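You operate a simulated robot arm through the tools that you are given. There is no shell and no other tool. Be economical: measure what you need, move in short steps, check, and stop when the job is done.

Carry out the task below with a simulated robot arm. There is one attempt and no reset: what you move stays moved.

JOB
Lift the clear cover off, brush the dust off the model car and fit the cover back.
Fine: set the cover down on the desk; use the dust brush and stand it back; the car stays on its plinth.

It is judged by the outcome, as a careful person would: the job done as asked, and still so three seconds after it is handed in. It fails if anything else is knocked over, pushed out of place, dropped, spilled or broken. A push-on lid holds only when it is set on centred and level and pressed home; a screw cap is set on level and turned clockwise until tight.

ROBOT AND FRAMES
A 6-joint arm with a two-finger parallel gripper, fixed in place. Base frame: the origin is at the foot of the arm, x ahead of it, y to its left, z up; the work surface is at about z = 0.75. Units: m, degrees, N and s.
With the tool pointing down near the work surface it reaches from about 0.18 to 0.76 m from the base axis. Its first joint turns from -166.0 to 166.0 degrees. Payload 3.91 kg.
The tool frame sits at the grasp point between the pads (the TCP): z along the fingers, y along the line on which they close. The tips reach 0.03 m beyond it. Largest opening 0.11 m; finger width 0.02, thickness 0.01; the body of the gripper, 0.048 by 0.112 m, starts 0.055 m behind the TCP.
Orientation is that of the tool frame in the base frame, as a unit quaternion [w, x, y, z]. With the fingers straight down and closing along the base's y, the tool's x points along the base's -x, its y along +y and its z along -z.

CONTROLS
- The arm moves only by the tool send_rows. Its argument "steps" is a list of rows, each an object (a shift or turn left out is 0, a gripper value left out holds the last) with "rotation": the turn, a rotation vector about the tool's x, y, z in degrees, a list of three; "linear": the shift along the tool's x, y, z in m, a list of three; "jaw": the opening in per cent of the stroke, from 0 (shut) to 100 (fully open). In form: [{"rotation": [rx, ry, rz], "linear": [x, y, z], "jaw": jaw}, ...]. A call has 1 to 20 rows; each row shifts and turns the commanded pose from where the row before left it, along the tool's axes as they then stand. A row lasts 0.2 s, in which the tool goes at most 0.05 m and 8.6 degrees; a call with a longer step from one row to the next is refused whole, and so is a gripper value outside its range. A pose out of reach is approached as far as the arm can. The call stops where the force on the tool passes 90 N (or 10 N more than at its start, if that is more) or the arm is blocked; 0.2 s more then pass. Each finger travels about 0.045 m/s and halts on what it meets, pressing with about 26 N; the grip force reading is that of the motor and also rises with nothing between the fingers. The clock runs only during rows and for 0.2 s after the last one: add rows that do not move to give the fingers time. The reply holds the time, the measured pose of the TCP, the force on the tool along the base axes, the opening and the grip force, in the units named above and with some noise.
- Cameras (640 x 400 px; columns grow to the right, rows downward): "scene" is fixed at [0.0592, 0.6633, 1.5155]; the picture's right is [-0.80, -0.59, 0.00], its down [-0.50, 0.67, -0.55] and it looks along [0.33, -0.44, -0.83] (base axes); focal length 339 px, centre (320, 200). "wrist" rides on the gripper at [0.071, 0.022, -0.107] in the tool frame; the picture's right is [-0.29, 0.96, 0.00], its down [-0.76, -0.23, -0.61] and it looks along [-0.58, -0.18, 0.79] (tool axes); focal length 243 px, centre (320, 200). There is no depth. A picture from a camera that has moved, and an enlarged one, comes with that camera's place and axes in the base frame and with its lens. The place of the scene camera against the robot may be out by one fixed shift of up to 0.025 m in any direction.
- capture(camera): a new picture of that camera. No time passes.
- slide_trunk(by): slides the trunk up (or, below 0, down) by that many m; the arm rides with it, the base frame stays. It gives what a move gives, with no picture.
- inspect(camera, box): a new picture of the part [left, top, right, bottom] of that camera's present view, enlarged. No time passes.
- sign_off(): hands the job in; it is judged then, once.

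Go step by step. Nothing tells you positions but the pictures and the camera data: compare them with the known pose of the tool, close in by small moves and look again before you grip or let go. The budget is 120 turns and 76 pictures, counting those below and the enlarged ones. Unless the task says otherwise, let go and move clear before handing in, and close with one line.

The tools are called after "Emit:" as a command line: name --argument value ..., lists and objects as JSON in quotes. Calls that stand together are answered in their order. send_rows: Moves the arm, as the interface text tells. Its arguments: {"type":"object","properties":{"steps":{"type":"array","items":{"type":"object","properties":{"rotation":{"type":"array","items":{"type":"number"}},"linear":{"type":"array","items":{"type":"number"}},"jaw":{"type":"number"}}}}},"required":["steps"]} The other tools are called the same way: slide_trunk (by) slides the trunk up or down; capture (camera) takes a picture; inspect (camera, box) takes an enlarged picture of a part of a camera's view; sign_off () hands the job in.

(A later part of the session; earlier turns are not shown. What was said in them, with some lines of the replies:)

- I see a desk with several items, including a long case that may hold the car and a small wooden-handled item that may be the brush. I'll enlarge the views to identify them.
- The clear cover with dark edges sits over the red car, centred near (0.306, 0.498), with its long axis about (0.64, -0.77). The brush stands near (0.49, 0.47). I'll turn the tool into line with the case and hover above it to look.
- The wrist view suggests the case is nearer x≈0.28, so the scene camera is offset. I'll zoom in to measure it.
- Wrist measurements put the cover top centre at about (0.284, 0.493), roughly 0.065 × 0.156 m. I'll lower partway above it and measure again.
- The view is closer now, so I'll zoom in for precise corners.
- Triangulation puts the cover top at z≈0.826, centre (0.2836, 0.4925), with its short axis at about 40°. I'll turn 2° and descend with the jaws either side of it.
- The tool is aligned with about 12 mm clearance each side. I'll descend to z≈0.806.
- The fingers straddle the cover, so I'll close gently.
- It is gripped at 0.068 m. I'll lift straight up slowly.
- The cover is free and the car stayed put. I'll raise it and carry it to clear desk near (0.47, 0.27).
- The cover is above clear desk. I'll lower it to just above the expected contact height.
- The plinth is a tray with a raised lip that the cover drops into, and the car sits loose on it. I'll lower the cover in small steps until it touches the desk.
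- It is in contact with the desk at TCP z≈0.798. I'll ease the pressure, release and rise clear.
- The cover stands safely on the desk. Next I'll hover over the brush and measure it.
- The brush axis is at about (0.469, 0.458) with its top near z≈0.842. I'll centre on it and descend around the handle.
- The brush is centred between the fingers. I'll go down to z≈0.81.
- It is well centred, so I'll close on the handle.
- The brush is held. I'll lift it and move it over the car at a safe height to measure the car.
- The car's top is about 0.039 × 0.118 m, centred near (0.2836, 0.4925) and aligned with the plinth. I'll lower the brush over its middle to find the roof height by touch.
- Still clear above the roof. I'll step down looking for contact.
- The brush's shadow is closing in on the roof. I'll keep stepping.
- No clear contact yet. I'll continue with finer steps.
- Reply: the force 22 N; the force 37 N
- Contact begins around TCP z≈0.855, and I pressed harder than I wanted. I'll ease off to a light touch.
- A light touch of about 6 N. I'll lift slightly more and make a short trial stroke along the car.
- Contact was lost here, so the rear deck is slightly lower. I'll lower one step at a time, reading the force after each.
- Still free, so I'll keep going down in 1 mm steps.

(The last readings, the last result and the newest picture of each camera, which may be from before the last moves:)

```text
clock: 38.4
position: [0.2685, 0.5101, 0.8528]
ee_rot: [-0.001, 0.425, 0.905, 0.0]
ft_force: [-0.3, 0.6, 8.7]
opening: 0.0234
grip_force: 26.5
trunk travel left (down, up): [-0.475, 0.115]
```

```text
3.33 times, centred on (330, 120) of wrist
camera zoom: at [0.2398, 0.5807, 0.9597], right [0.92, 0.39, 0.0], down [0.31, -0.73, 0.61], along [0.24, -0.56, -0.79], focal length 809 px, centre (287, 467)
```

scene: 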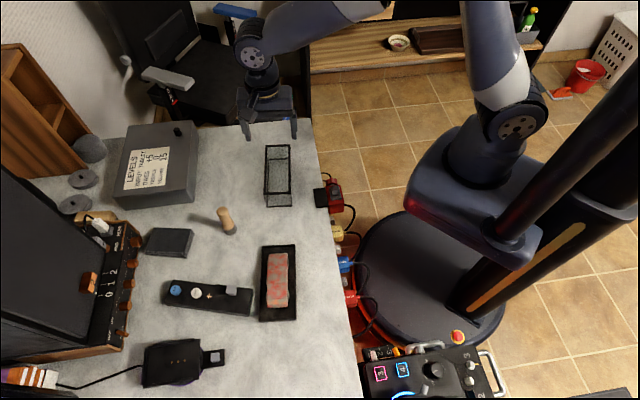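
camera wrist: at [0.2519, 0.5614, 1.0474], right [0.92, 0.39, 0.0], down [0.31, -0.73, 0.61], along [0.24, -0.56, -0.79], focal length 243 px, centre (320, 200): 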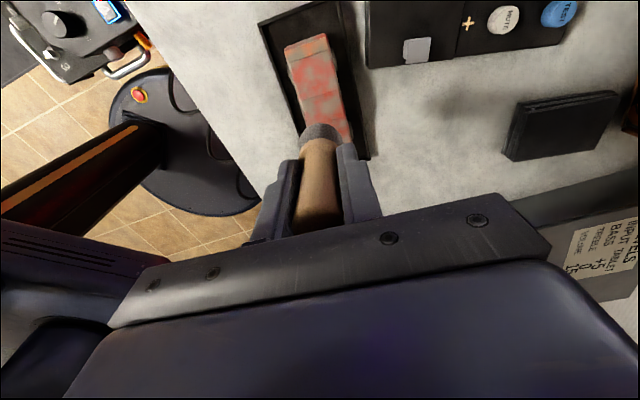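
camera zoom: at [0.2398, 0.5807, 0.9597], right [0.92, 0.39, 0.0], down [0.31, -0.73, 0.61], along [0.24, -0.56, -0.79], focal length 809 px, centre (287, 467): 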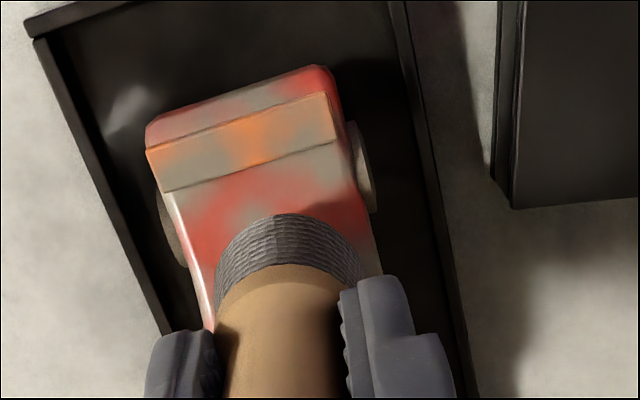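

Light contact at about 9 N. The roof and deck look level, so I'll ease off slightly and stroke towards the rear end.

Emit:
send_rows --steps '[{"linear": [0, 0, -0.0005]}, {"linear": [0.006, 0, 0]}, {"linear": [0.006, 0, 0]}, {"linear": [0.006, 0, 0]}, {"linear": [0.006, 0, 0]}, {}]'

Emit:
inspect --camera "wrist" --box '[260, 60, 400, 180]'

```text
clock: 39.8
position: [0.254, 0.5302, 0.8514]
ee_rot: [0.001, 0.425, 0.905, -0.001]
ft_force: [-0.2, -1.1, -0.3]
opening: 0.0235
grip_force: 26.2
trunk travel left (down, up): [-0.475, 0.115]
```

```text
3.33 times, centred on (330, 120) of wrist
camera zoom: at [0.2245, 0.5995, 0.959], right [0.92, 0.39, 0.0], down [0.31, -0.73, 0.61], along [0.24, -0.56, -0.79], focal length 809 px, centre (287, 467)
```

zoom: 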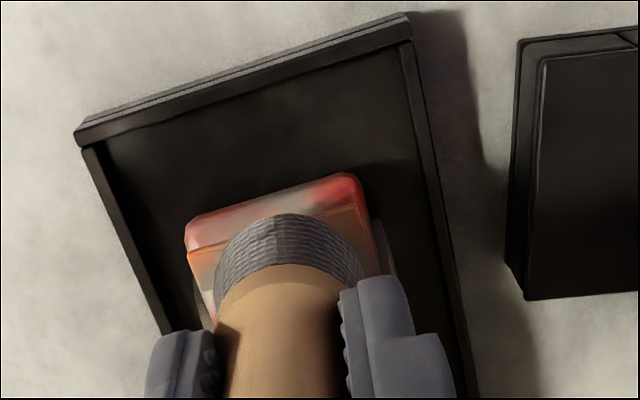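

Contact is gone again at the rear. I'll lift and look at how the car's surface has changed.

Emit:
send_rows --steps '[{"linear": [0, 0, -0.03]}, {"linear": [0.04, 0, -0.02]}, {"linear": [0.04, 0, -0.02]}, {}]'

Emit:
inspect --camera "scene" --box '[240, 220, 320, 320]'

Emit:
inspect --camera "scene" --box '[255, 240, 305, 320]'

```text
clock: 40.8
position: [0.2018, 0.5926, 0.9234]
ee_rot: [0.0, 0.425, 0.905, 0.0]
ft_force: [0.3, -0.7, -0.6]
opening: 0.0237
grip_force: 25.6
trunk travel left (down, up): [-0.475, 0.115]
```

```text
4.00 times, centred on (280, 270) of scene
camera zoom: at [0.0592, 0.6633, 1.5155], right [-0.8, -0.59, 0.0], down [-0.5, 0.67, -0.55], along [0.33, -0.44, -0.83], focal length 1354 px, centre (480, -80)
```

zoom: 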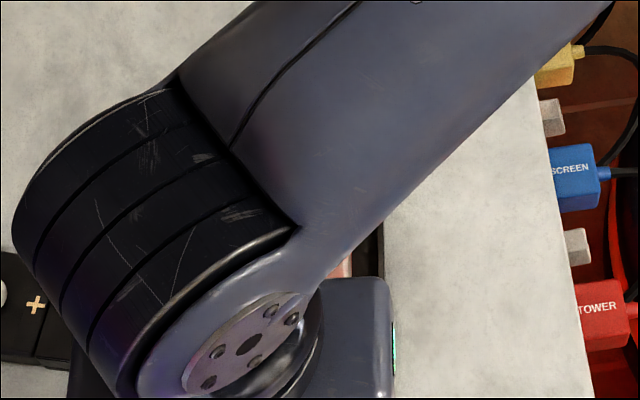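

```text
5.00 times, centred on (280, 280) of scene
camera zoom: at [0.0592, 0.6633, 1.5155], right [-0.8, -0.59, 0.0], down [-0.5, 0.67, -0.55], along [0.33, -0.44, -0.83], focal length 1693 px, centre (520, -200)
```

zoom: 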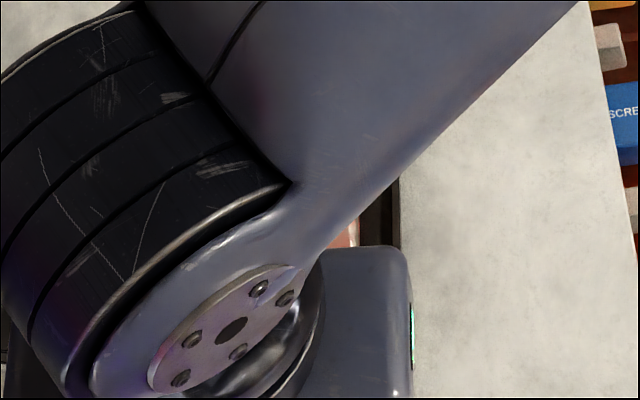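

The arm is blocking the view. I'll move to the far end of the car so the scene camera can see it.

Emit:
send_rows --steps '[{"linear": [-0.04, 0, 0]}, {"linear": [-0.04, 0, 0]}, {"linear": [-0.04, 0, 0]}, {"linear": [-0.04, 0, 0]}, {"linear": [-0.04, 0, 0]}, {"linear": [-0.04, 0, 0]}, {}]'

Emit:
inspect --camera "scene" --box '[250, 235, 310, 325]'

```text
clock: 42.4
position: [0.3577, 0.4068, 0.921]
ee_rot: [-0.001, 0.425, 0.905, 0.0]
ft_force: [0.7, -0.2, -1.2]
opening: 0.0235
grip_force: 26.4
trunk travel left (down, up): [-0.475, 0.115]
```

```text
4.44 times, centred on (280, 280) of scene
camera zoom: at [0.0592, 0.6633, 1.5155], right [-0.8, -0.59, 0.0], down [-0.5, 0.67, -0.55], along [0.33, -0.44, -0.83], focal length 1505 px, centre (498, -156)
```

zoom: 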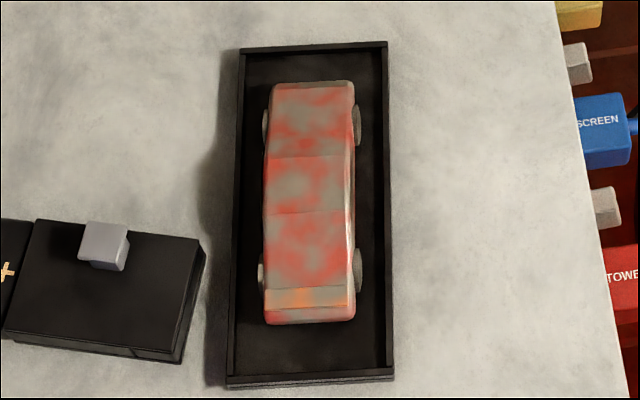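

The car sits exactly as before but the dust is barely changed, since contact was mostly lost because the car has a profile. I'll go back to the rear deck and probe its height.

Emit:
send_rows --steps '[{"linear": [0.04, -0.002, 0]}, {"linear": [0.04, 0, 0]}, {"linear": [0.04, 0, 0]}, {"linear": [0.038, 0, 0.02]}, {"linear": [0, 0, 0.03]}, {"linear": [0, 0, 0.018]}, {}]'

Emit:
send_rows --steps '[{"linear": [0, 0, 0.0015]}, {}]'

Emit:
send_rows --steps '[{"linear": [0, 0, 0.001]}, {}]'

```text
clock: 44.0
position: [0.2541, 0.5278, 0.8533]
ee_rot: [0.0, 0.424, 0.906, 0.0]
ft_force: [-0.5, 0.4, 0.4]
opening: 0.0235
grip_force: 25.9
trunk travel left (down, up): [-0.475, 0.115]
```

```text
clock: 44.6
position: [0.2541, 0.5272, 0.8538]
ee_rot: [-0.001, 0.425, 0.905, 0.0]
ft_force: [-0.4, 0.7, -0.4]
opening: 0.0235
grip_force: 25.6
trunk travel left (down, up): [-0.475, 0.115]
```

```text
clock: 45.2
position: [0.2532, 0.5277, 0.8512]
ee_rot: [0.0, 0.426, 0.905, 0.0]
ft_force: [0.3, 0.6, -0.5]
opening: 0.0234
grip_force: 25.5
trunk travel left (down, up): [-0.475, 0.115]
```

Not in contact yet, so I'll continue in single millimetres.

Emit:
send_rows --steps '[{"linear": [0, 0, 0.001]}, {}]'

Emit:
send_rows --steps '[{"linear": [0, 0, 0.001]}, {}]'

Emit:
inspect --camera "wrist" --box '[260, 60, 400, 180]'

```text
clock: 45.8
position: [0.2546, 0.5279, 0.8508]
ee_rot: [0.0, 0.425, 0.905, 0.0]
ft_force: [0.3, 0.0, -0.7]
opening: 0.0236
grip_force: 26.2
trunk travel left (down, up): [-0.475, 0.115]
```

```text
clock: 46.4
position: [0.2528, 0.5271, 0.8507]
ee_rot: [0.0, 0.425, 0.905, 0.0]
ft_force: [-1.0, 0.3, -1.3]
opening: 0.0235
grip_force: 26.2
trunk travel left (down, up): [-0.475, 0.115]
```

```text
3.33 times, centred on (330, 120) of wrist
camera zoom: at [0.2241, 0.5959, 0.957], right [0.92, 0.39, 0.0], down [0.31, -0.73, 0.61], along [0.24, -0.56, -0.79], focal length 809 px, centre (287, 467)
```

zoom: 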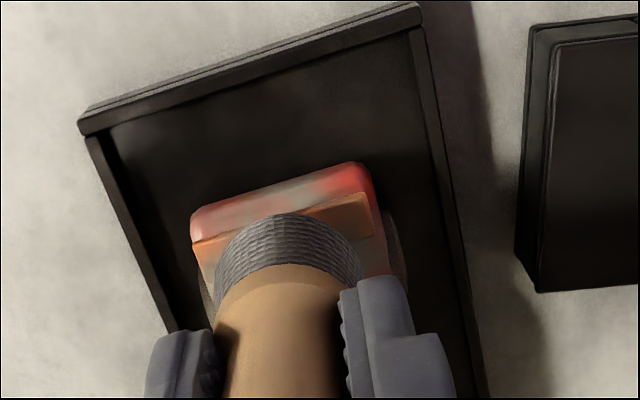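

Still clear, so I'll keep lowering.

Emit:
send_rows --steps '[{"linear": [0, 0, 0.001]}, {}]'

Emit:
send_rows --steps '[{"linear": [0, 0, 0.001]}, {}]'

Emit:
send_rows --steps '[{"linear": [0, 0, 0.001]}, {}]'

```text
clock: 47.0
position: [0.2539, 0.528, 0.8485]
ee_rot: [0.0, 0.425, 0.905, 0.0]
ft_force: [0.2, -0.7, -0.7]
opening: 0.0236
grip_force: 26.2
trunk travel left (down, up): [-0.475, 0.115]
```

```text
clock: 47.6
position: [0.2532, 0.5268, 0.8474]
ee_rot: [-0.001, 0.425, 0.905, -0.001]
ft_force: [-0.7, 0.3, -0.6]
opening: 0.0237
grip_force: 25.9
trunk travel left (down, up): [-0.475, 0.115]
```

```text
clock: 48.2
position: [0.2531, 0.5271, 0.8475]
ee_rot: [0.001, 0.426, 0.905, 0.0]
ft_force: [-0.6, 0.4, 0.4]
opening: 0.0237
grip_force: 26.4
trunk travel left (down, up): [-0.475, 0.115]
```

No touch yet. The rear deck is clearly lower than the roof, so I'll continue.

Emit:
send_rows --steps '[{"linear": [0, 0, 0.001]}, {}]'

Emit:
send_rows --steps '[{"linear": [0, 0, 0.001]}, {}]'

Emit:
send_rows --steps '[{"linear": [0, 0, 0.001]}, {}]'

Emit:
inspect --camera "wrist" --box '[260, 60, 400, 180]'

```text
clock: 48.8
position: [0.2536, 0.5257, 0.845]
ee_rot: [-0.001, 0.426, 0.905, 0.001]
ft_force: [-0.9, -0.3, -0.3]
opening: 0.0237
grip_force: 25.5
trunk travel left (down, up): [-0.475, 0.115]
```

```text
clock: 49.4
position: [0.2533, 0.5276, 0.8464]
ee_rot: [0.0, 0.425, 0.905, -0.001]
ft_force: [-0.2, -0.2, -0.2]
opening: 0.0239
grip_force: 26.1
trunk travel left (down, up): [-0.475, 0.115]
```

```text
clock: 50.0
position: [0.2532, 0.5272, 0.8444]
ee_rot: [0.0, 0.425, 0.905, 0.0]
ft_force: [0.4, -0.7, -0.5]
opening: 0.0238
grip_force: 25.4
trunk travel left (down, up): [-0.475, 0.115]
```

```text
3.33 times, centred on (330, 120) of wrist
camera zoom: at [0.2244, 0.5958, 0.9514], right [0.92, 0.39, 0.0], down [0.31, -0.73, 0.61], along [0.24, -0.56, -0.79], focal length 809 px, centre (287, 467)
```

zoom: 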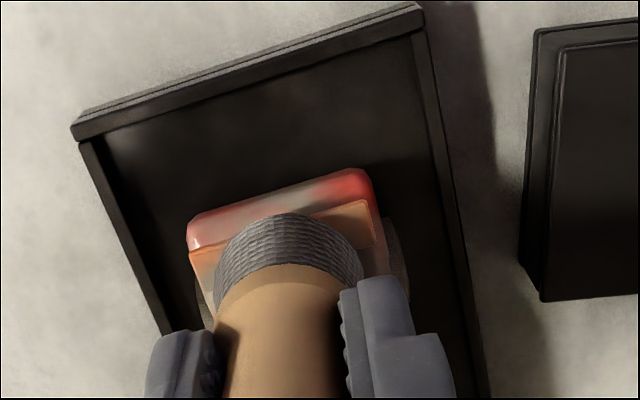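

The bristles are nearing the orange strip. I'll continue.

Emit:
send_rows --steps '[{"linear": [0, 0, 0.001]}, {}]'

Emit:
send_rows --steps '[{"linear": [0, 0, 0.001]}, {}]'

Emit:
send_rows --steps '[{"linear": [0, 0, 0.001]}, {}]'

Emit:
send_rows --steps '[{"linear": [0, 0, 0.001]}, {}]'

```text
clock: 50.6
position: [0.2551, 0.5272, 0.8435]
ee_rot: [0.001, 0.425, 0.905, 0.001]
ft_force: [-0.5, 0.2, 0.7]
opening: 0.0238
grip_force: 25.9
trunk travel left (down, up): [-0.475, 0.115]
```

```text
clock: 51.2
position: [0.2539, 0.5272, 0.8426]
ee_rot: [0.0, 0.425, 0.905, 0.0]
ft_force: [0.6, -0.3, -0.8]
opening: 0.0238
grip_force: 26.3
trunk travel left (down, up): [-0.475, 0.115]
```

```text
clock: 51.8
position: [0.2543, 0.527, 0.8413]
ee_rot: [-0.001, 0.425, 0.905, -0.001]
ft_force: [-0.5, -0.8, -0.1]
opening: 0.0237
grip_force: 26.0
trunk travel left (down, up): [-0.475, 0.115]
```

```text
clock: 52.4
position: [0.2532, 0.5275, 0.8401]
ee_rot: [0.0, 0.426, 0.905, 0.001]
ft_force: [0.8, -0.4, 1.5]
opening: 0.0237
grip_force: 26.3
trunk travel left (down, up): [-0.475, 0.115]
```

Contact on the rear deck is at TCP z≈0.8395, about 15 mm below the roof. I'll press lightly, stroke rearward off the end and see whether the dust comes off.

Emit:
send_rows --steps '[{"linear": [0, 0, 0.0006]}, {"linear": [0.004, 0, 0]}, {"linear": [0.004, 0, 0]}, {"linear": [0.004, 0, 0]}, {}]'

Emit:
send_rows --steps '[{"linear": [0, 0, -0.03]}, {"linear": [-0.04, 0, -0.03]}, {"linear": [-0.04, 0, 0]}, {"linear": [-0.04, 0, 0]}, {"linear": [-0.04, 0, 0]}, {}]'

Emit:
inspect --camera "scene" --box '[250, 235, 310, 325]'

```text
clock: 53.6
position: [0.2467, 0.5344, 0.8397]
ee_rot: [0.0, 0.425, 0.905, 0.0]
ft_force: [2.6, -2.6, 11.5]
opening: 0.0237
grip_force: 26.0
trunk travel left (down, up): [-0.475, 0.115]
```

```text
clock: 55.0
position: [0.3467, 0.4127, 0.8989]
ee_rot: [0.0, 0.425, 0.905, 0.0]
ft_force: [-0.3, -0.4, -0.5]
opening: 0.0235
grip_force: 26.4
trunk travel left (down, up): [-0.475, 0.115]
```

```text
4.44 times, centred on (280, 280) of scene
camera zoom: at [0.0592, 0.6633, 1.5155], right [-0.8, -0.59, 0.0], down [-0.5, 0.67, -0.55], along [0.33, -0.44, -0.83], focal length 1505 px, centre (498, -156)
```

zoom: 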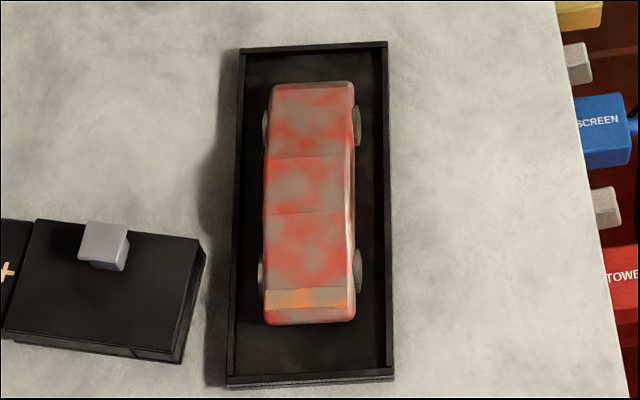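

The dust is fading evenly and the car hasn't moved. I'll put the brush on the roof near long +0.012 and rub with light pressure.

Emit:
send_rows --steps '[{"linear": [0.045, 0.0025, 0]}, {"linear": [0.045, 0, 0.02]}, {"linear": [0, 0, 0.02]}, {"linear": [0, 0, 0.002]}, {}]'

Emit:
send_rows --steps '[{"linear": [0, 0, 0.001]}, {}]'

Emit:
send_rows --steps '[{"linear": [0, 0, 0.001]}, {}]'

Emit:
send_rows --steps '[{"linear": [0, 0, 0.001]}, {}]'

```text
clock: 56.2
position: [0.2925, 0.4857, 0.8588]
ee_rot: [0.0, 0.425, 0.905, 0.001]
ft_force: [0.0, 0.3, -0.9]
opening: 0.0235
grip_force: 26.1
trunk travel left (down, up): [-0.475, 0.115]
```

```text
clock: 56.8
position: [0.2931, 0.484, 0.8571]
ee_rot: [0.0, 0.425, 0.905, 0.0]
ft_force: [0.0, -1.0, -0.1]
opening: 0.0235
grip_force: 26.3
trunk travel left (down, up): [-0.475, 0.115]
```

```text
clock: 57.4
position: [0.294, 0.4838, 0.8557]
ee_rot: [0.0, 0.425, 0.905, 0.0]
ft_force: [0.1, 0.4, 0.0]
opening: 0.0235
grip_force: 26.4
trunk travel left (down, up): [-0.475, 0.115]
```

```text
clock: 58.0
position: [0.2942, 0.4845, 0.8552]
ee_rot: [0.001, 0.424, 0.905, 0.0]
ft_force: [0.6, 0.2, -0.3]
opening: 0.0237
grip_force: 25.6
trunk travel left (down, up): [-0.475, 0.115]
```

Almost touching, so one more millimetre.

Emit:
send_rows --steps '[{"linear": [0, 0, 0.001]}, {}]'

Emit:
send_rows --steps '[{"linear": [0, 0, 0.0007]}, {}]'

```text
clock: 58.6
position: [0.2937, 0.4849, 0.8537]
ee_rot: [0.0, 0.425, 0.905, -0.001]
ft_force: [-0.2, 0.0, -0.5]
opening: 0.0233
grip_force: 26.1
trunk travel left (down, up): [-0.475, 0.115]
```

```text
clock: 59.2
position: [0.2935, 0.4839, 0.8536]
ee_rot: [0.0, 0.425, 0.905, 0.0]
ft_force: [0.1, 0.6, 2.6]
opening: 0.0237
grip_force: 26.3
trunk travel left (down, up): [-0.475, 0.115]
```

Contact at 2.6 N. I'll add a touch of pressure and rub back and forth across the roof.

Emit:
send_rows --steps '[{"linear": [0, 0, 0.0006]}, {"linear": [0.006, 0, 0]}, {"linear": [0.006, 0, 0]}, {"linear": [-0.006, 0.003, 0]}, {"linear": [-0.006, 0.002, 0]}, {"linear": [-0.006, 0, 0]}, {"linear": [-0.006, 0, 0]}, {"linear": [0.006, -0.004, 0]}, {"linear": [0.006, -0.003, 0]}, {"linear": [0.006, -0.003, 0]}, {"linear": [0.006, 0, 0]}, {"linear": [-0.006, 0.002, 0]}, {"linear": [-0.006, 0.003, 0]}, {}]'

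Emit:
inspect --camera "scene" --box '[250, 235, 310, 325]'

```text
clock: 62.2
position: [0.2923, 0.4836, 0.8525]
ee_rot: [0.001, 0.425, 0.905, 0.001]
ft_force: [-4.1, 3.6, 15.3]
opening: 0.0236
grip_force: 26.1
trunk travel left (down, up): [-0.475, 0.115]
```

```text
4.44 times, centred on (280, 280) of scene
camera zoom: at [0.0592, 0.6633, 1.5155], right [-0.8, -0.59, 0.0], down [-0.5, 0.67, -0.55], along [0.33, -0.44, -0.83], focal length 1505 px, centre (498, -156)
```

zoom: 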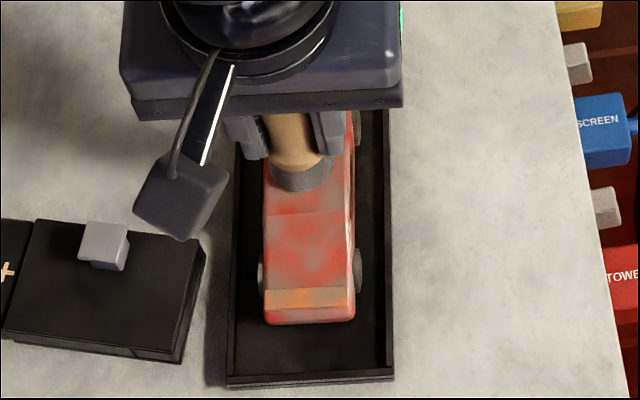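

The dust keeps fading and the car is steady. I'll ease the pressure a little and continue.

Emit:
send_rows --steps '[{"linear": [0.006, 0, -0.0006]}, {"linear": [0.006, 0, 0]}, {"linear": [-0.006, 0.003, 0]}, {"linear": [-0.006, 0.002, 0]}, {"linear": [-0.006, 0, 0]}, {"linear": [-0.006, 0, 0]}, {"linear": [0.006, -0.004, 0]}, {"linear": [0.006, -0.003, 0]}, {"linear": [0.006, -0.003, 0]}, {"linear": [0.006, 0, 0]}, {"linear": [-0.006, 0.002, 0]}, {"linear": [-0.006, 0.003, 0]}, {"linear": [-0.006, 0, 0]}, {"linear": [-0.006, 0, 0]}, {"linear": [0.006, 0, 0]}, {"linear": [0.006, 0, 0]}, {"linear": [0, 0.006, 0]}, {"linear": [0, -0.006, 0]}, {"linear": [0, -0.006, 0]}, {"linear": [0, 0.006, 0]}]'

Emit:
inspect --camera "scene" --box '[250, 235, 310, 325]'

```text
clock: 66.4
position: [0.2923, 0.485, 0.853]
ee_rot: [0.0, 0.425, 0.905, 0.0]
ft_force: [-1.4, -0.7, 3.5]
opening: 0.0238
grip_force: 26.4
trunk travel left (down, up): [-0.475, 0.115]
```

```text
4.44 times, centred on (280, 280) of scene
camera zoom: at [0.0592, 0.6633, 1.5155], right [-0.8, -0.59, 0.0], down [-0.5, 0.67, -0.55], along [0.33, -0.44, -0.83], focal length 1505 px, centre (498, -156)
```

zoom: 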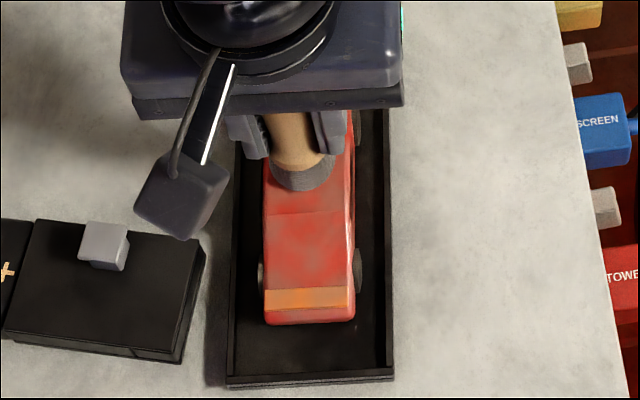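

Nearly clean at light force. I'll make two more passes.

Emit:
send_rows --steps '[{"linear": [0.006, 0, 0]}, {"linear": [0.006, 0, 0]}, {"linear": [-0.006, 0.003, 0]}, {"linear": [-0.006, 0.002, 0]}, {"linear": [-0.006, 0, 0]}, {"linear": [-0.006, 0, 0]}, {"linear": [0.006, -0.004, 0]}, {"linear": [0.006, -0.003, 0]}, {"linear": [0.006, -0.003, 0]}, {"linear": [0.006, 0, 0]}, {"linear": [-0.006, 0.002, 0]}, {"linear": [-0.006, 0.003, 0]}, {"linear": [-0.006, 0, 0]}, {"linear": [-0.006, 0, 0]}, {"linear": [0.006, 0, 0]}, {"linear": [0.006, 0, 0]}, {"linear": [0, 0.006, 0]}, {"linear": [0, -0.006, 0]}, {"linear": [0, -0.006, 0]}, {"linear": [0, 0.006, 0]}]'

Emit:
send_rows --steps '[{"linear": [0.006, 0, 0]}, {"linear": [0.006, 0, 0]}, {"linear": [-0.006, 0.003, 0]}, {"linear": [-0.006, 0.002, 0]}, {"linear": [-0.006, 0, 0]}, {"linear": [-0.006, 0, 0]}, {"linear": [0.006, -0.004, 0]}, {"linear": [0.006, -0.003, 0]}, {"linear": [0.006, -0.003, 0]}, {"linear": [0.006, 0, 0]}, {"linear": [-0.006, 0.002, 0]}, {"linear": [-0.006, 0.003, 0]}, {"linear": [-0.006, 0, 0]}, {"linear": [-0.006, 0, 0]}, {"linear": [0.006, 0, 0]}, {"linear": [0.006, 0, 0]}, {}]'

Emit:
inspect --camera "scene" --box '[250, 235, 310, 325]'

```text
clock: 70.6
position: [0.2916, 0.484, 0.8525]
ee_rot: [0.0, 0.425, 0.905, 0.0]
ft_force: [-3.4, -0.9, 8.2]
opening: 0.0237
grip_force: 26.3
trunk travel left (down, up): [-0.475, 0.115]
```

```text
clock: 74.2
position: [0.2931, 0.4844, 0.8533]
ee_rot: [0.001, 0.425, 0.905, 0.001]
ft_force: [-0.4, 0.1, -0.5]
opening: 0.0235
grip_force: 26.0
trunk travel left (down, up): [-0.475, 0.115]
```

```text
4.44 times, centred on (280, 280) of scene
camera zoom: at [0.0592, 0.6633, 1.5155], right [-0.8, -0.59, 0.0], down [-0.5, 0.67, -0.55], along [0.33, -0.44, -0.83], focal length 1505 px, centre (498, -156)
```

zoom: 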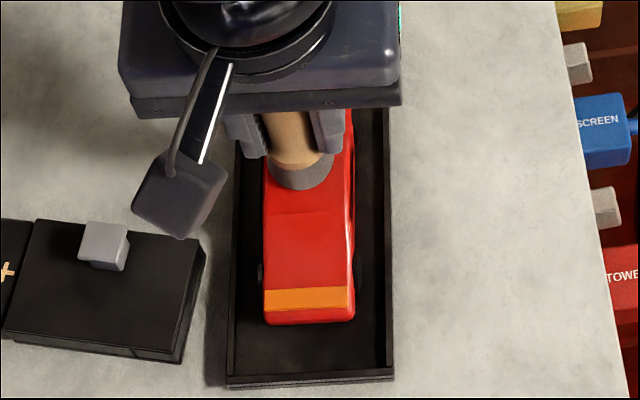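

The car is fully clean. I'll lift off and take the brush back to where it stood, near (0.470, 0.459).

Emit:
send_rows --steps '[{"linear": [0, 0, -0.03]}, {"linear": [0, 0, -0.04]}, {"linear": [-0.0264, 0.024, 0]}, {"linear": [-0.0264, 0.024, 0]}, {"linear": [-0.0264, 0.024, 0]}, {"linear": [-0.0264, 0.024, 0]}, {"linear": [-0.0264, 0.024, 0]}, {}, {"linear": [0, 0, 0.04]}, {"linear": [0, 0, 0.04]}, {"linear": [0, 0, 0.02]}, {}]'

Emit:
inspect --camera "scene" --box '[150, 170, 330, 330]'

Emit:
inspect --camera "wrist" --box '[240, 60, 420, 220]'

```text
clock: 76.8
position: [0.4693, 0.4618, 0.8221]
ee_rot: [0.0, 0.426, 0.905, 0.0]
ft_force: [0.2, -0.4, -0.5]
opening: 0.0236
grip_force: 26.7
trunk travel left (down, up): [-0.475, 0.115]
```

```text
2.50 times, centred on (240, 250) of scene
camera zoom: at [0.0592, 0.6633, 1.5155], right [-0.8, -0.59, 0.0], down [-0.5, 0.67, -0.55], along [0.33, -0.44, -0.83], focal length 846 px, centre (520, 75)
```

zoom: 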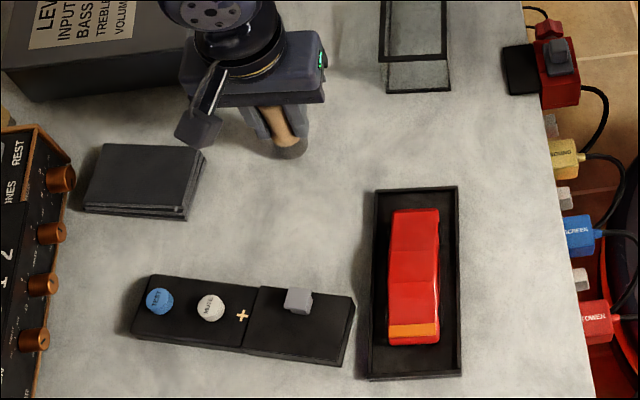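

```text
2.50 times, centred on (330, 140) of wrist
camera zoom: at [0.4402, 0.5301, 0.9291], right [0.92, 0.39, 0.0], down [0.31, -0.73, 0.61], along [0.24, -0.56, -0.79], focal length 606 px, centre (295, 350)
```

zoom: 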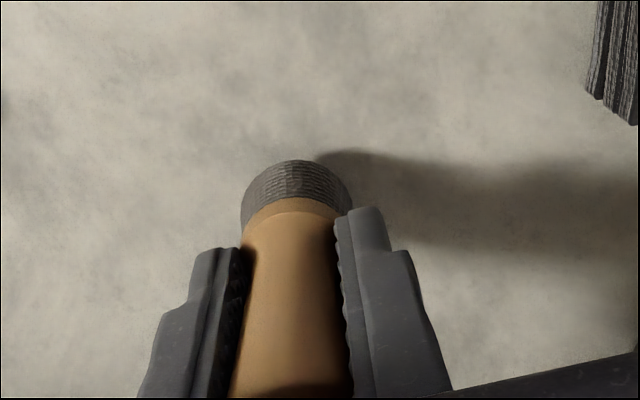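

The brush hangs upright over its spot. I'll correct 2 mm and lower to touch the desk.

Emit:
send_rows --steps '[{"linear": [-0.002, -0.001, 0.004]}, {"linear": [0, 0, 0.005]}, {"linear": [0, 0, 0.002]}, {}]'

Emit:
send_rows --steps '[{"linear": [0, 0, 0.001]}, {}]'

Emit:
send_rows --steps '[{"linear": [0, 0, 0.001]}, {}]'

```text
clock: 77.8
position: [0.4695, 0.4582, 0.8113]
ee_rot: [0.0, 0.424, 0.905, 0.0]
ft_force: [-0.5, -0.3, 0.3]
opening: 0.0239
grip_force: 25.5
trunk travel left (down, up): [-0.475, 0.115]
```

```text
clock: 78.4
position: [0.4701, 0.4573, 0.8099]
ee_rot: [0.0, 0.425, 0.905, 0.001]
ft_force: [1.6, -0.6, -0.5]
opening: 0.0236
grip_force: 26.4
trunk travel left (down, up): [-0.475, 0.115]
```

```text
clock: 79.0
position: [0.4698, 0.4573, 0.8092]
ee_rot: [0.0, 0.425, 0.905, 0.0]
ft_force: [0.1, -0.1, 2.2]
opening: 0.0238
grip_force: 25.8
trunk travel left (down, up): [-0.475, 0.115]
```

The brush touches the desk at 2 N. I'll open gently.

Emit:
send_rows --steps '[{"jaw": 24}, {"jaw": 30}, {"jaw": 45}, {"jaw": 60}, {"jaw": 70}, {"jaw": 80}, {}, {}]'

Emit:
capture --camera "wrist"

```text
clock: 80.8
position: [0.4711, 0.4568, 0.8114]
ee_rot: [0.0, 0.425, 0.905, -0.001]
ft_force: [1.0, -0.1, 0.2]
opening: 0.0883
grip_force: 0.2
trunk travel left (down, up): [-0.475, 0.115]
```

```text
21 pictures are left
camera wrist: at [0.4408, 0.5261, 0.9167], right [0.92, 0.39, 0.0], down [0.31, -0.73, 0.61], along [0.24, -0.56, -0.79], focal length 243 px, centre (320, 200)
```

wrist: 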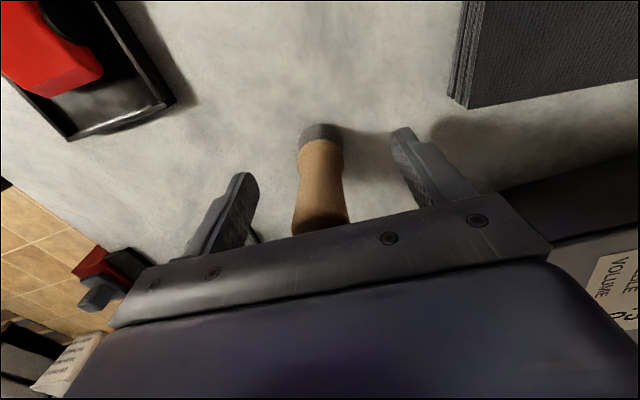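

The brush stands on its own. I'll rise straight up and move above the cover.

Emit:
send_rows --steps '[{"linear": [0, 0, -0.03]}, {"linear": [0, 0, -0.04]}, {"linear": [0, 0, -0.04]}, {"linear": [0, 0, -0.03]}, {"linear": [-0.0288, -0.0239, 0]}, {"linear": [-0.0288, -0.0239, 0]}, {"linear": [-0.0288, -0.0239, 0]}, {"linear": [-0.0288, -0.0239, 0]}, {"linear": [-0.0288, -0.0239, 0]}, {}, {}]'

Emit:
inspect --camera "wrist" --box '[230, 0, 430, 200]'

Emit:
inspect --camera "scene" --box '[150, 130, 330, 330]'

```text
clock: 83.2
position: [0.471, 0.2695, 0.951]
ee_rot: [0.0, 0.425, 0.905, 0.0]
ft_force: [-0.1, 0.2, -0.1]
opening: 0.0882
grip_force: 0.2
trunk travel left (down, up): [-0.475, 0.115]
```

```text
2.00 times, centred on (330, 100) of wrist
camera zoom: at [0.442, 0.3379, 1.058], right [0.92, 0.39, 0.0], down [0.31, -0.73, 0.61], along [0.24, -0.56, -0.79], focal length 485 px, centre (300, 400)
```

zoom: 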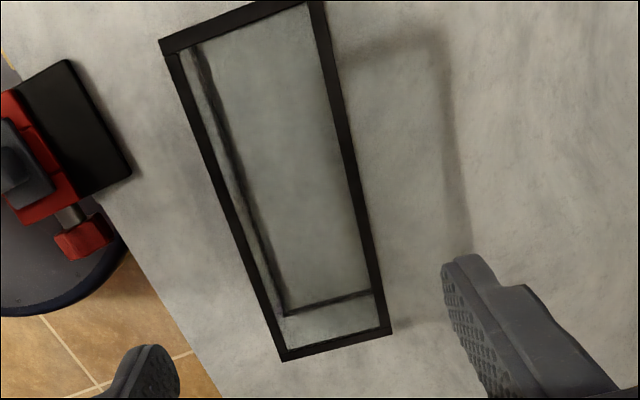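

```text
2.00 times, centred on (240, 230) of scene
camera zoom: at [0.0592, 0.6633, 1.5155], right [-0.8, -0.59, 0.0], down [-0.5, 0.67, -0.55], along [0.33, -0.44, -0.83], focal length 677 px, centre (480, 140)
```

zoom: 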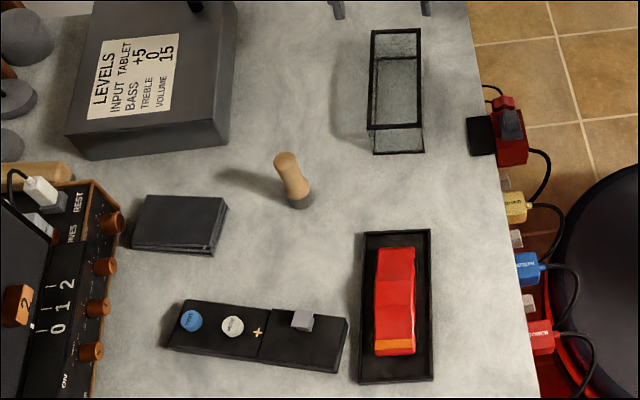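

Brush, car and cover all look right. I'll descend over the cover to the same grip pose.

Emit:
send_rows --steps '[{"linear": [0, 0, 0.04]}, {"linear": [0, 0, 0.04]}, {"linear": [0, 0, 0.04]}, {"linear": [0, 0, 0.02]}, {"linear": [0, 0, 0.012]}, {}]'

Emit:
send_rows --steps '[{"jaw": 72}, {"jaw": 66}, {"jaw": 60}, {"jaw": 54}, {"jaw": 48}, {"jaw": 40}, {}]'

```text
clock: 84.6
position: [0.4716, 0.2698, 0.7984]
ee_rot: [0.0, 0.426, 0.905, 0.0]
ft_force: [0.2, 0.2, -0.3]
opening: 0.0881
grip_force: 0.1
trunk travel left (down, up): [-0.475, 0.115]
```

```text
clock: 86.2
position: [0.4709, 0.2691, 0.7983]
ee_rot: [-0.001, 0.425, 0.905, 0.001]
ft_force: [0.6, -0.9, 0.4]
opening: 0.0679
grip_force: 25.9
trunk travel left (down, up): [-0.475, 0.115]
```

The cover is gripped at the same width. I'll lift it and carry it back above the plinth.

Emit:
send_rows --steps '[{"linear": [0, 0, -0.01]}, {"linear": [0, 0, -0.03]}, {"linear": [0, 0, -0.04]}, {"linear": [0, 0, -0.04]}, {"linear": [0, 0, -0.03]}, {"linear": [0.0285, 0, 0]}, {"linear": [0.0285, 0, 0]}, {"linear": [0.0285, 0, 0]}, {"linear": [0.0285, 0, 0]}, {"linear": [0.0285, 0, 0]}, {"linear": [0.0285, 0, 0]}, {"linear": [0.0285, 0, 0]}, {"linear": [0.0285, 0, 0]}, {"linear": [0.0285, 0, 0]}, {"linear": [0.0285, 0, 0]}, {}, {}]'

Emit:
send_rows --steps '[{}, {}]'

Emit:
send_rows --steps '[{}, {}]'

Emit:
send_rows --steps '[{}, {}]'

Emit:
inspect --camera "scene" --box '[220, 190, 340, 330]'

```text
clock: 89.8
position: [0.2873, 0.4872, 0.9502]
ee_rot: [0.0, 0.426, 0.905, 0.0]
ft_force: [0.2, 0.5, -0.5]
opening: 0.0677
grip_force: 26.5
trunk travel left (down, up): [-0.475, 0.115]
```

```text
clock: 90.4
position: [0.2882, 0.4877, 0.9496]
ee_rot: [0.0, 0.425, 0.905, 0.001]
ft_force: [-0.2, -0.1, -0.8]
opening: 0.0678
grip_force: 25.9
trunk travel left (down, up): [-0.475, 0.115]
```

```text
clock: 91.0
position: [0.2882, 0.4864, 0.9501]
ee_rot: [0.0, 0.425, 0.905, 0.0]
ft_force: [-0.2, -0.4, -0.2]
opening: 0.0675
grip_force: 26.0
trunk travel left (down, up): [-0.475, 0.115]
```

```text
clock: 91.6
position: [0.2873, 0.4865, 0.9496]
ee_rot: [0.001, 0.425, 0.905, 0.0]
ft_force: [0.2, 0.3, -0.5]
opening: 0.0677
grip_force: 26.2
trunk travel left (down, up): [-0.475, 0.115]
```

```text
2.86 times, centred on (280, 260) of scene
camera zoom: at [0.0592, 0.6633, 1.5155], right [-0.8, -0.59, 0.0], down [-0.5, 0.67, -0.55], along [0.33, -0.44, -0.83], focal length 967 px, centre (434, 29)
```

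zoom: 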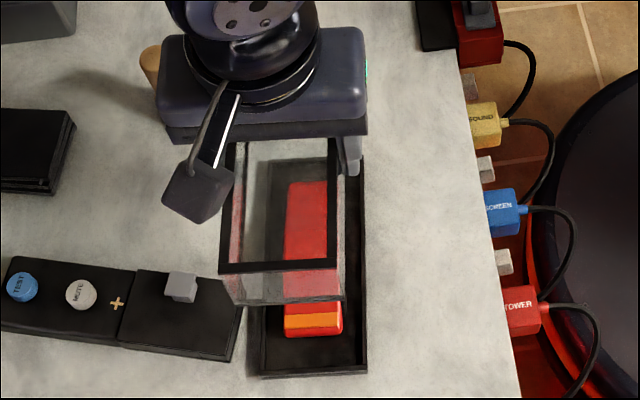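

I'm within about 2 mm of the original pose. I'll correct, lower to just above the car's roof and check alignment with the tray.

Emit:
send_rows --steps '[{"linear": [0.0017, 0.0008, 0.03]}, {"linear": [0, 0, 0.03]}, {"linear": [0, 0, 0.012]}, {}, {}]'

Emit:
send_rows --steps '[{}, {}]'

Emit:
send_rows --steps '[{}, {}]'

Emit:
inspect --camera "wrist" --box '[200, 0, 420, 220]'

Emit:
inspect --camera "scene" --box '[240, 220, 320, 330]'

```text
clock: 92.8
position: [0.2877, 0.4892, 0.8757]
ee_rot: [0.0, 0.425, 0.905, -0.001]
ft_force: [-0.2, -0.5, -0.1]
opening: 0.0678
grip_force: 26.1
trunk travel left (down, up): [-0.475, 0.115]
```

```text
clock: 93.4
position: [0.2883, 0.4895, 0.876]
ee_rot: [0.0, 0.425, 0.905, 0.0]
ft_force: [-0.1, 0.8, -1.0]
opening: 0.0679
grip_force: 26.3
trunk travel left (down, up): [-0.475, 0.115]
```

```text
clock: 94.0
position: [0.2877, 0.4891, 0.8768]
ee_rot: [0.0, 0.425, 0.905, 0.0]
ft_force: [-0.2, 0.2, -1.5]
opening: 0.0677
grip_force: 26.3
trunk travel left (down, up): [-0.475, 0.115]
```

```text
1.82 times, centred on (310, 110) of wrist
camera zoom: at [0.2584, 0.5585, 0.9833], right [0.92, 0.39, 0.0], down [0.31, -0.73, 0.61], along [0.24, -0.56, -0.79], focal length 441 px, centre (338, 364)
```

zoom: 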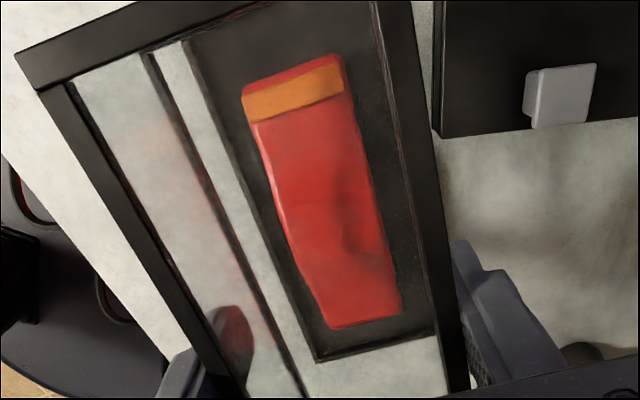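

```text
3.64 times, centred on (280, 275) of scene
camera zoom: at [0.0592, 0.6633, 1.5155], right [-0.8, -0.59, 0.0], down [-0.5, 0.67, -0.55], along [0.33, -0.44, -0.83], focal length 1231 px, centre (466, -73)
```

zoom: 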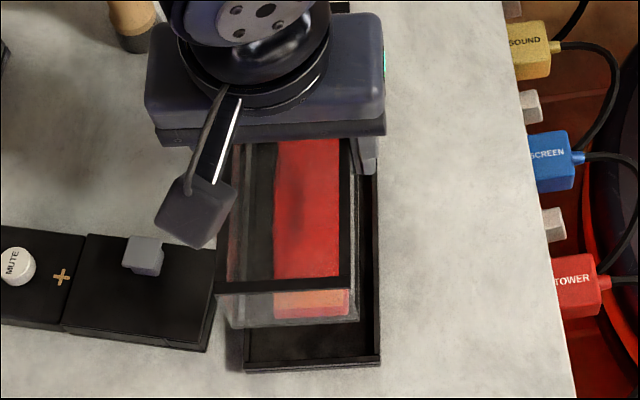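

Alignment is good. I'll lower until the cover's bottom edge is just above the tray lip, then check again.

Emit:
send_rows --steps '[{"linear": [0, -0.0005, 0.02]}, {"linear": [0, 0, 0.02]}, {"linear": [0, 0, 0.018]}, {}, {}]'

Emit:
send_rows --steps '[{}, {}]'

Emit:
send_rows --steps '[{}, {}]'

Emit:
inspect --camera "wrist" --box '[180, 0, 420, 240]'

Emit:
inspect --camera "scene" --box '[240, 230, 310, 330]'

```text
clock: 95.2
position: [0.2876, 0.4896, 0.8183]
ee_rot: [0.0, 0.425, 0.905, 0.0]
ft_force: [0.7, -0.3, -0.5]
opening: 0.0677
grip_force: 26.3
trunk travel left (down, up): [-0.475, 0.115]
```

```text
clock: 95.8
position: [0.2871, 0.4893, 0.8171]
ee_rot: [0.0, 0.425, 0.905, 0.0]
ft_force: [0.2, 0.5, -0.7]
opening: 0.0676
grip_force: 25.4
trunk travel left (down, up): [-0.475, 0.115]
```

```text
clock: 96.4
position: [0.2889, 0.4903, 0.8164]
ee_rot: [0.0, 0.424, 0.905, 0.001]
ft_force: [-0.2, -0.3, -1.0]
opening: 0.0677
grip_force: 26.1
trunk travel left (down, up): [-0.475, 0.115]
```

```text
1.67 times, centred on (300, 120) of wrist
camera zoom: at [0.2583, 0.559, 0.924], right [0.92, 0.39, 0.0], down [0.31, -0.73, 0.61], along [0.24, -0.56, -0.79], focal length 404 px, centre (353, 333)
```

zoom: 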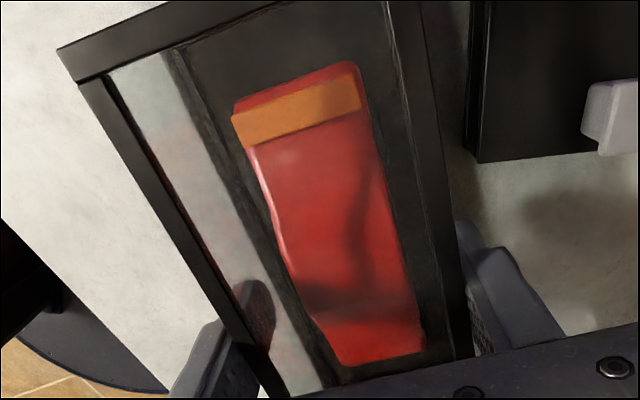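

```text
4.00 times, centred on (275, 280) of scene
camera zoom: at [0.0592, 0.6633, 1.5155], right [-0.8, -0.59, 0.0], down [-0.5, 0.67, -0.55], along [0.33, -0.44, -0.83], focal length 1354 px, centre (500, -120)
```

zoom: 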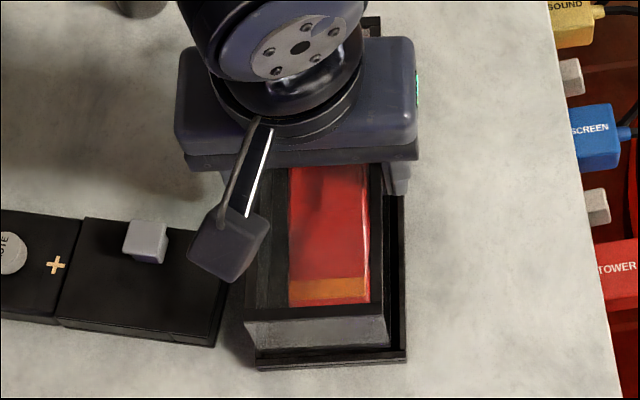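

It lines up. I'll trim half a millimetre and lower in small steps, watching the force.

Emit:
send_rows --steps '[{"linear": [0, -0.0006, 0.003]}, {"linear": [0, 0, 0.003]}, {}]'

Emit:
send_rows --steps '[{"linear": [0, 0, 0.0015]}, {}]'

Emit:
send_rows --steps '[{"linear": [0, 0, 0.0015]}, {}]'

```text
clock: 97.2
position: [0.2872, 0.4892, 0.8114]
ee_rot: [0.0, 0.425, 0.905, 0.0]
ft_force: [-0.4, 0.3, -0.6]
opening: 0.0678
grip_force: 25.5
trunk travel left (down, up): [-0.475, 0.115]
```

```text
clock: 97.8
position: [0.2872, 0.4896, 0.8102]
ee_rot: [0.0, 0.425, 0.905, -0.001]
ft_force: [-0.4, -0.6, -0.7]
opening: 0.0678
grip_force: 26.2
trunk travel left (down, up): [-0.475, 0.115]
```

```text
clock: 98.4
position: [0.2869, 0.4901, 0.8086]
ee_rot: [0.001, 0.425, 0.905, -0.001]
ft_force: [1.3, -0.3, -1.1]
opening: 0.0677
grip_force: 26.3
trunk travel left (down, up): [-0.475, 0.115]
```

No resistance, so it's inside the lip. I'll continue to the seat at about 0.8065.

Emit:
send_rows --steps '[{"linear": [0, 0, 0.001]}, {}]'

Emit:
send_rows --steps '[{"linear": [0, 0, 0.001]}, {}]'

Emit:
send_rows --steps '[{"linear": [0, 0, 0.001]}, {}]'

```text
clock: 99.0
position: [0.2856, 0.4902, 0.8078]
ee_rot: [0.0, 0.425, 0.905, -0.001]
ft_force: [0.9, -1.3, -1.2]
opening: 0.0677
grip_force: 26.0
trunk travel left (down, up): [-0.475, 0.115]
```

```text
clock: 99.6
position: [0.2868, 0.4906, 0.8064]
ee_rot: [0.0, 0.425, 0.905, 0.001]
ft_force: [0.3, -1.0, 0.1]
opening: 0.0675
grip_force: 26.4
trunk travel left (down, up): [-0.475, 0.115]
```

```text
clock: 100.2
position: [0.2864, 0.4903, 0.8062]
ee_rot: [0.0, 0.425, 0.905, 0.001]
ft_force: [0.7, -2.1, 9.9]
opening: 0.0678
grip_force: 26.2
trunk travel left (down, up): [-0.475, 0.115]
```

It is seated at the original height. I'll give a small firm press, ease off, then release.

Emit:
send_rows --steps '[{"linear": [0, 0, 0.001]}, {}]'

Emit:
send_rows --steps '[{"linear": [0, 0, -0.002]}, {"jaw": 65}, {"jaw": 72}, {"jaw": 80}, {"jaw": 82}, {}, {}]'

Emit:
inspect --camera "wrist" --box '[180, 0, 420, 240]'

```text
clock: 100.8
position: [0.2869, 0.4901, 0.8065]
ee_rot: [0.0, 0.425, 0.905, 0.002]
ft_force: [2.1, -0.9, 18.3]
opening: 0.0676
grip_force: 26.2
trunk travel left (down, up): [-0.475, 0.115]
```

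```text
clock: 102.4
position: [0.2862, 0.4915, 0.8061]
ee_rot: [0.0, 0.425, 0.905, -0.001]
ft_force: [-0.3, -0.1, -0.2]
opening: 0.0903
grip_force: 0.0
trunk travel left (down, up): [-0.475, 0.115]
```

```text
1.67 times, centred on (300, 120) of wrist
camera zoom: at [0.2568, 0.5595, 0.9131], right [0.92, 0.39, 0.0], down [0.31, -0.73, 0.61], along [0.24, -0.56, -0.79], focal length 404 px, centre (353, 333)
```

zoom: 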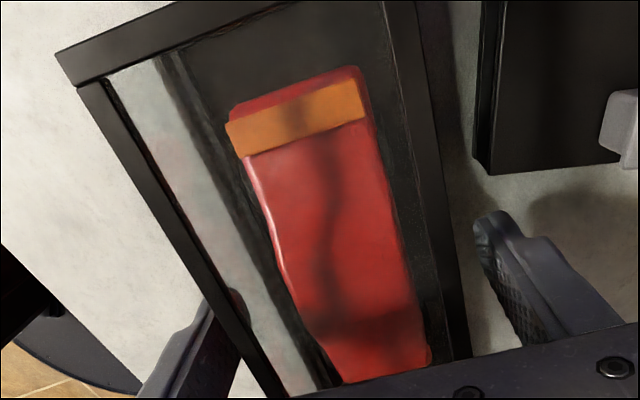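

Released cleanly. I'll rise straight up and move away for a final check.

Emit:
send_rows --steps '[{"linear": [0, 0, -0.01]}, {"linear": [0, 0, -0.03]}, {"linear": [0, 0, -0.04]}, {"linear": [0, 0, -0.04]}, {"linear": [0, 0, -0.04]}, {"linear": [-0.04, 0, -0.03]}, {"linear": [-0.04, 0, -0.03]}, {"linear": [-0.04, 0, 0]}, {"linear": [-0.04, 0, 0]}, {"linear": [-0.04, 0, 0]}, {}]'

Emit:
inspect --camera "scene" --box '[240, 225, 320, 335]'

Emit:
capture --camera "scene"

```text
clock: 104.8
position: [0.4167, 0.3365, 1.0272]
ee_rot: [0.0, 0.425, 0.905, 0.0]
ft_force: [-0.5, -0.8, 0.5]
opening: 0.0903
grip_force: 0.1
trunk travel left (down, up): [-0.475, 0.115]
```

```text
3.64 times, centred on (280, 280) of scene
camera zoom: at [0.0592, 0.6633, 1.5155], right [-0.8, -0.59, 0.0], down [-0.5, 0.67, -0.55], along [0.33, -0.44, -0.83], focal length 1231 px, centre (466, -91)
```

zoom: 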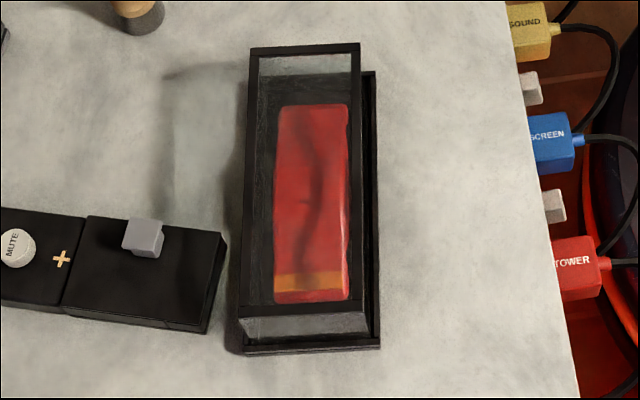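

```text
11 pictures are left
```

scene: 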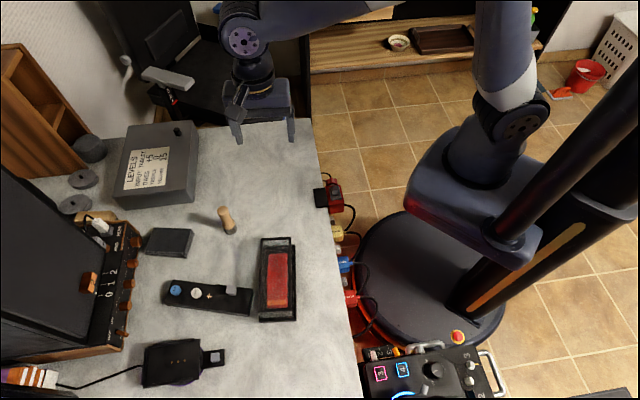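

The cover is back in its tray over a clean car, the brush is standing where it was, and nothing else has moved.

Emit:
sign_off

```text
The job is handed in.
```

The job is handed in: the car is brushed clean on its plinth, the clear cover is fitted back in its tray, and the dust brush stands where it was.
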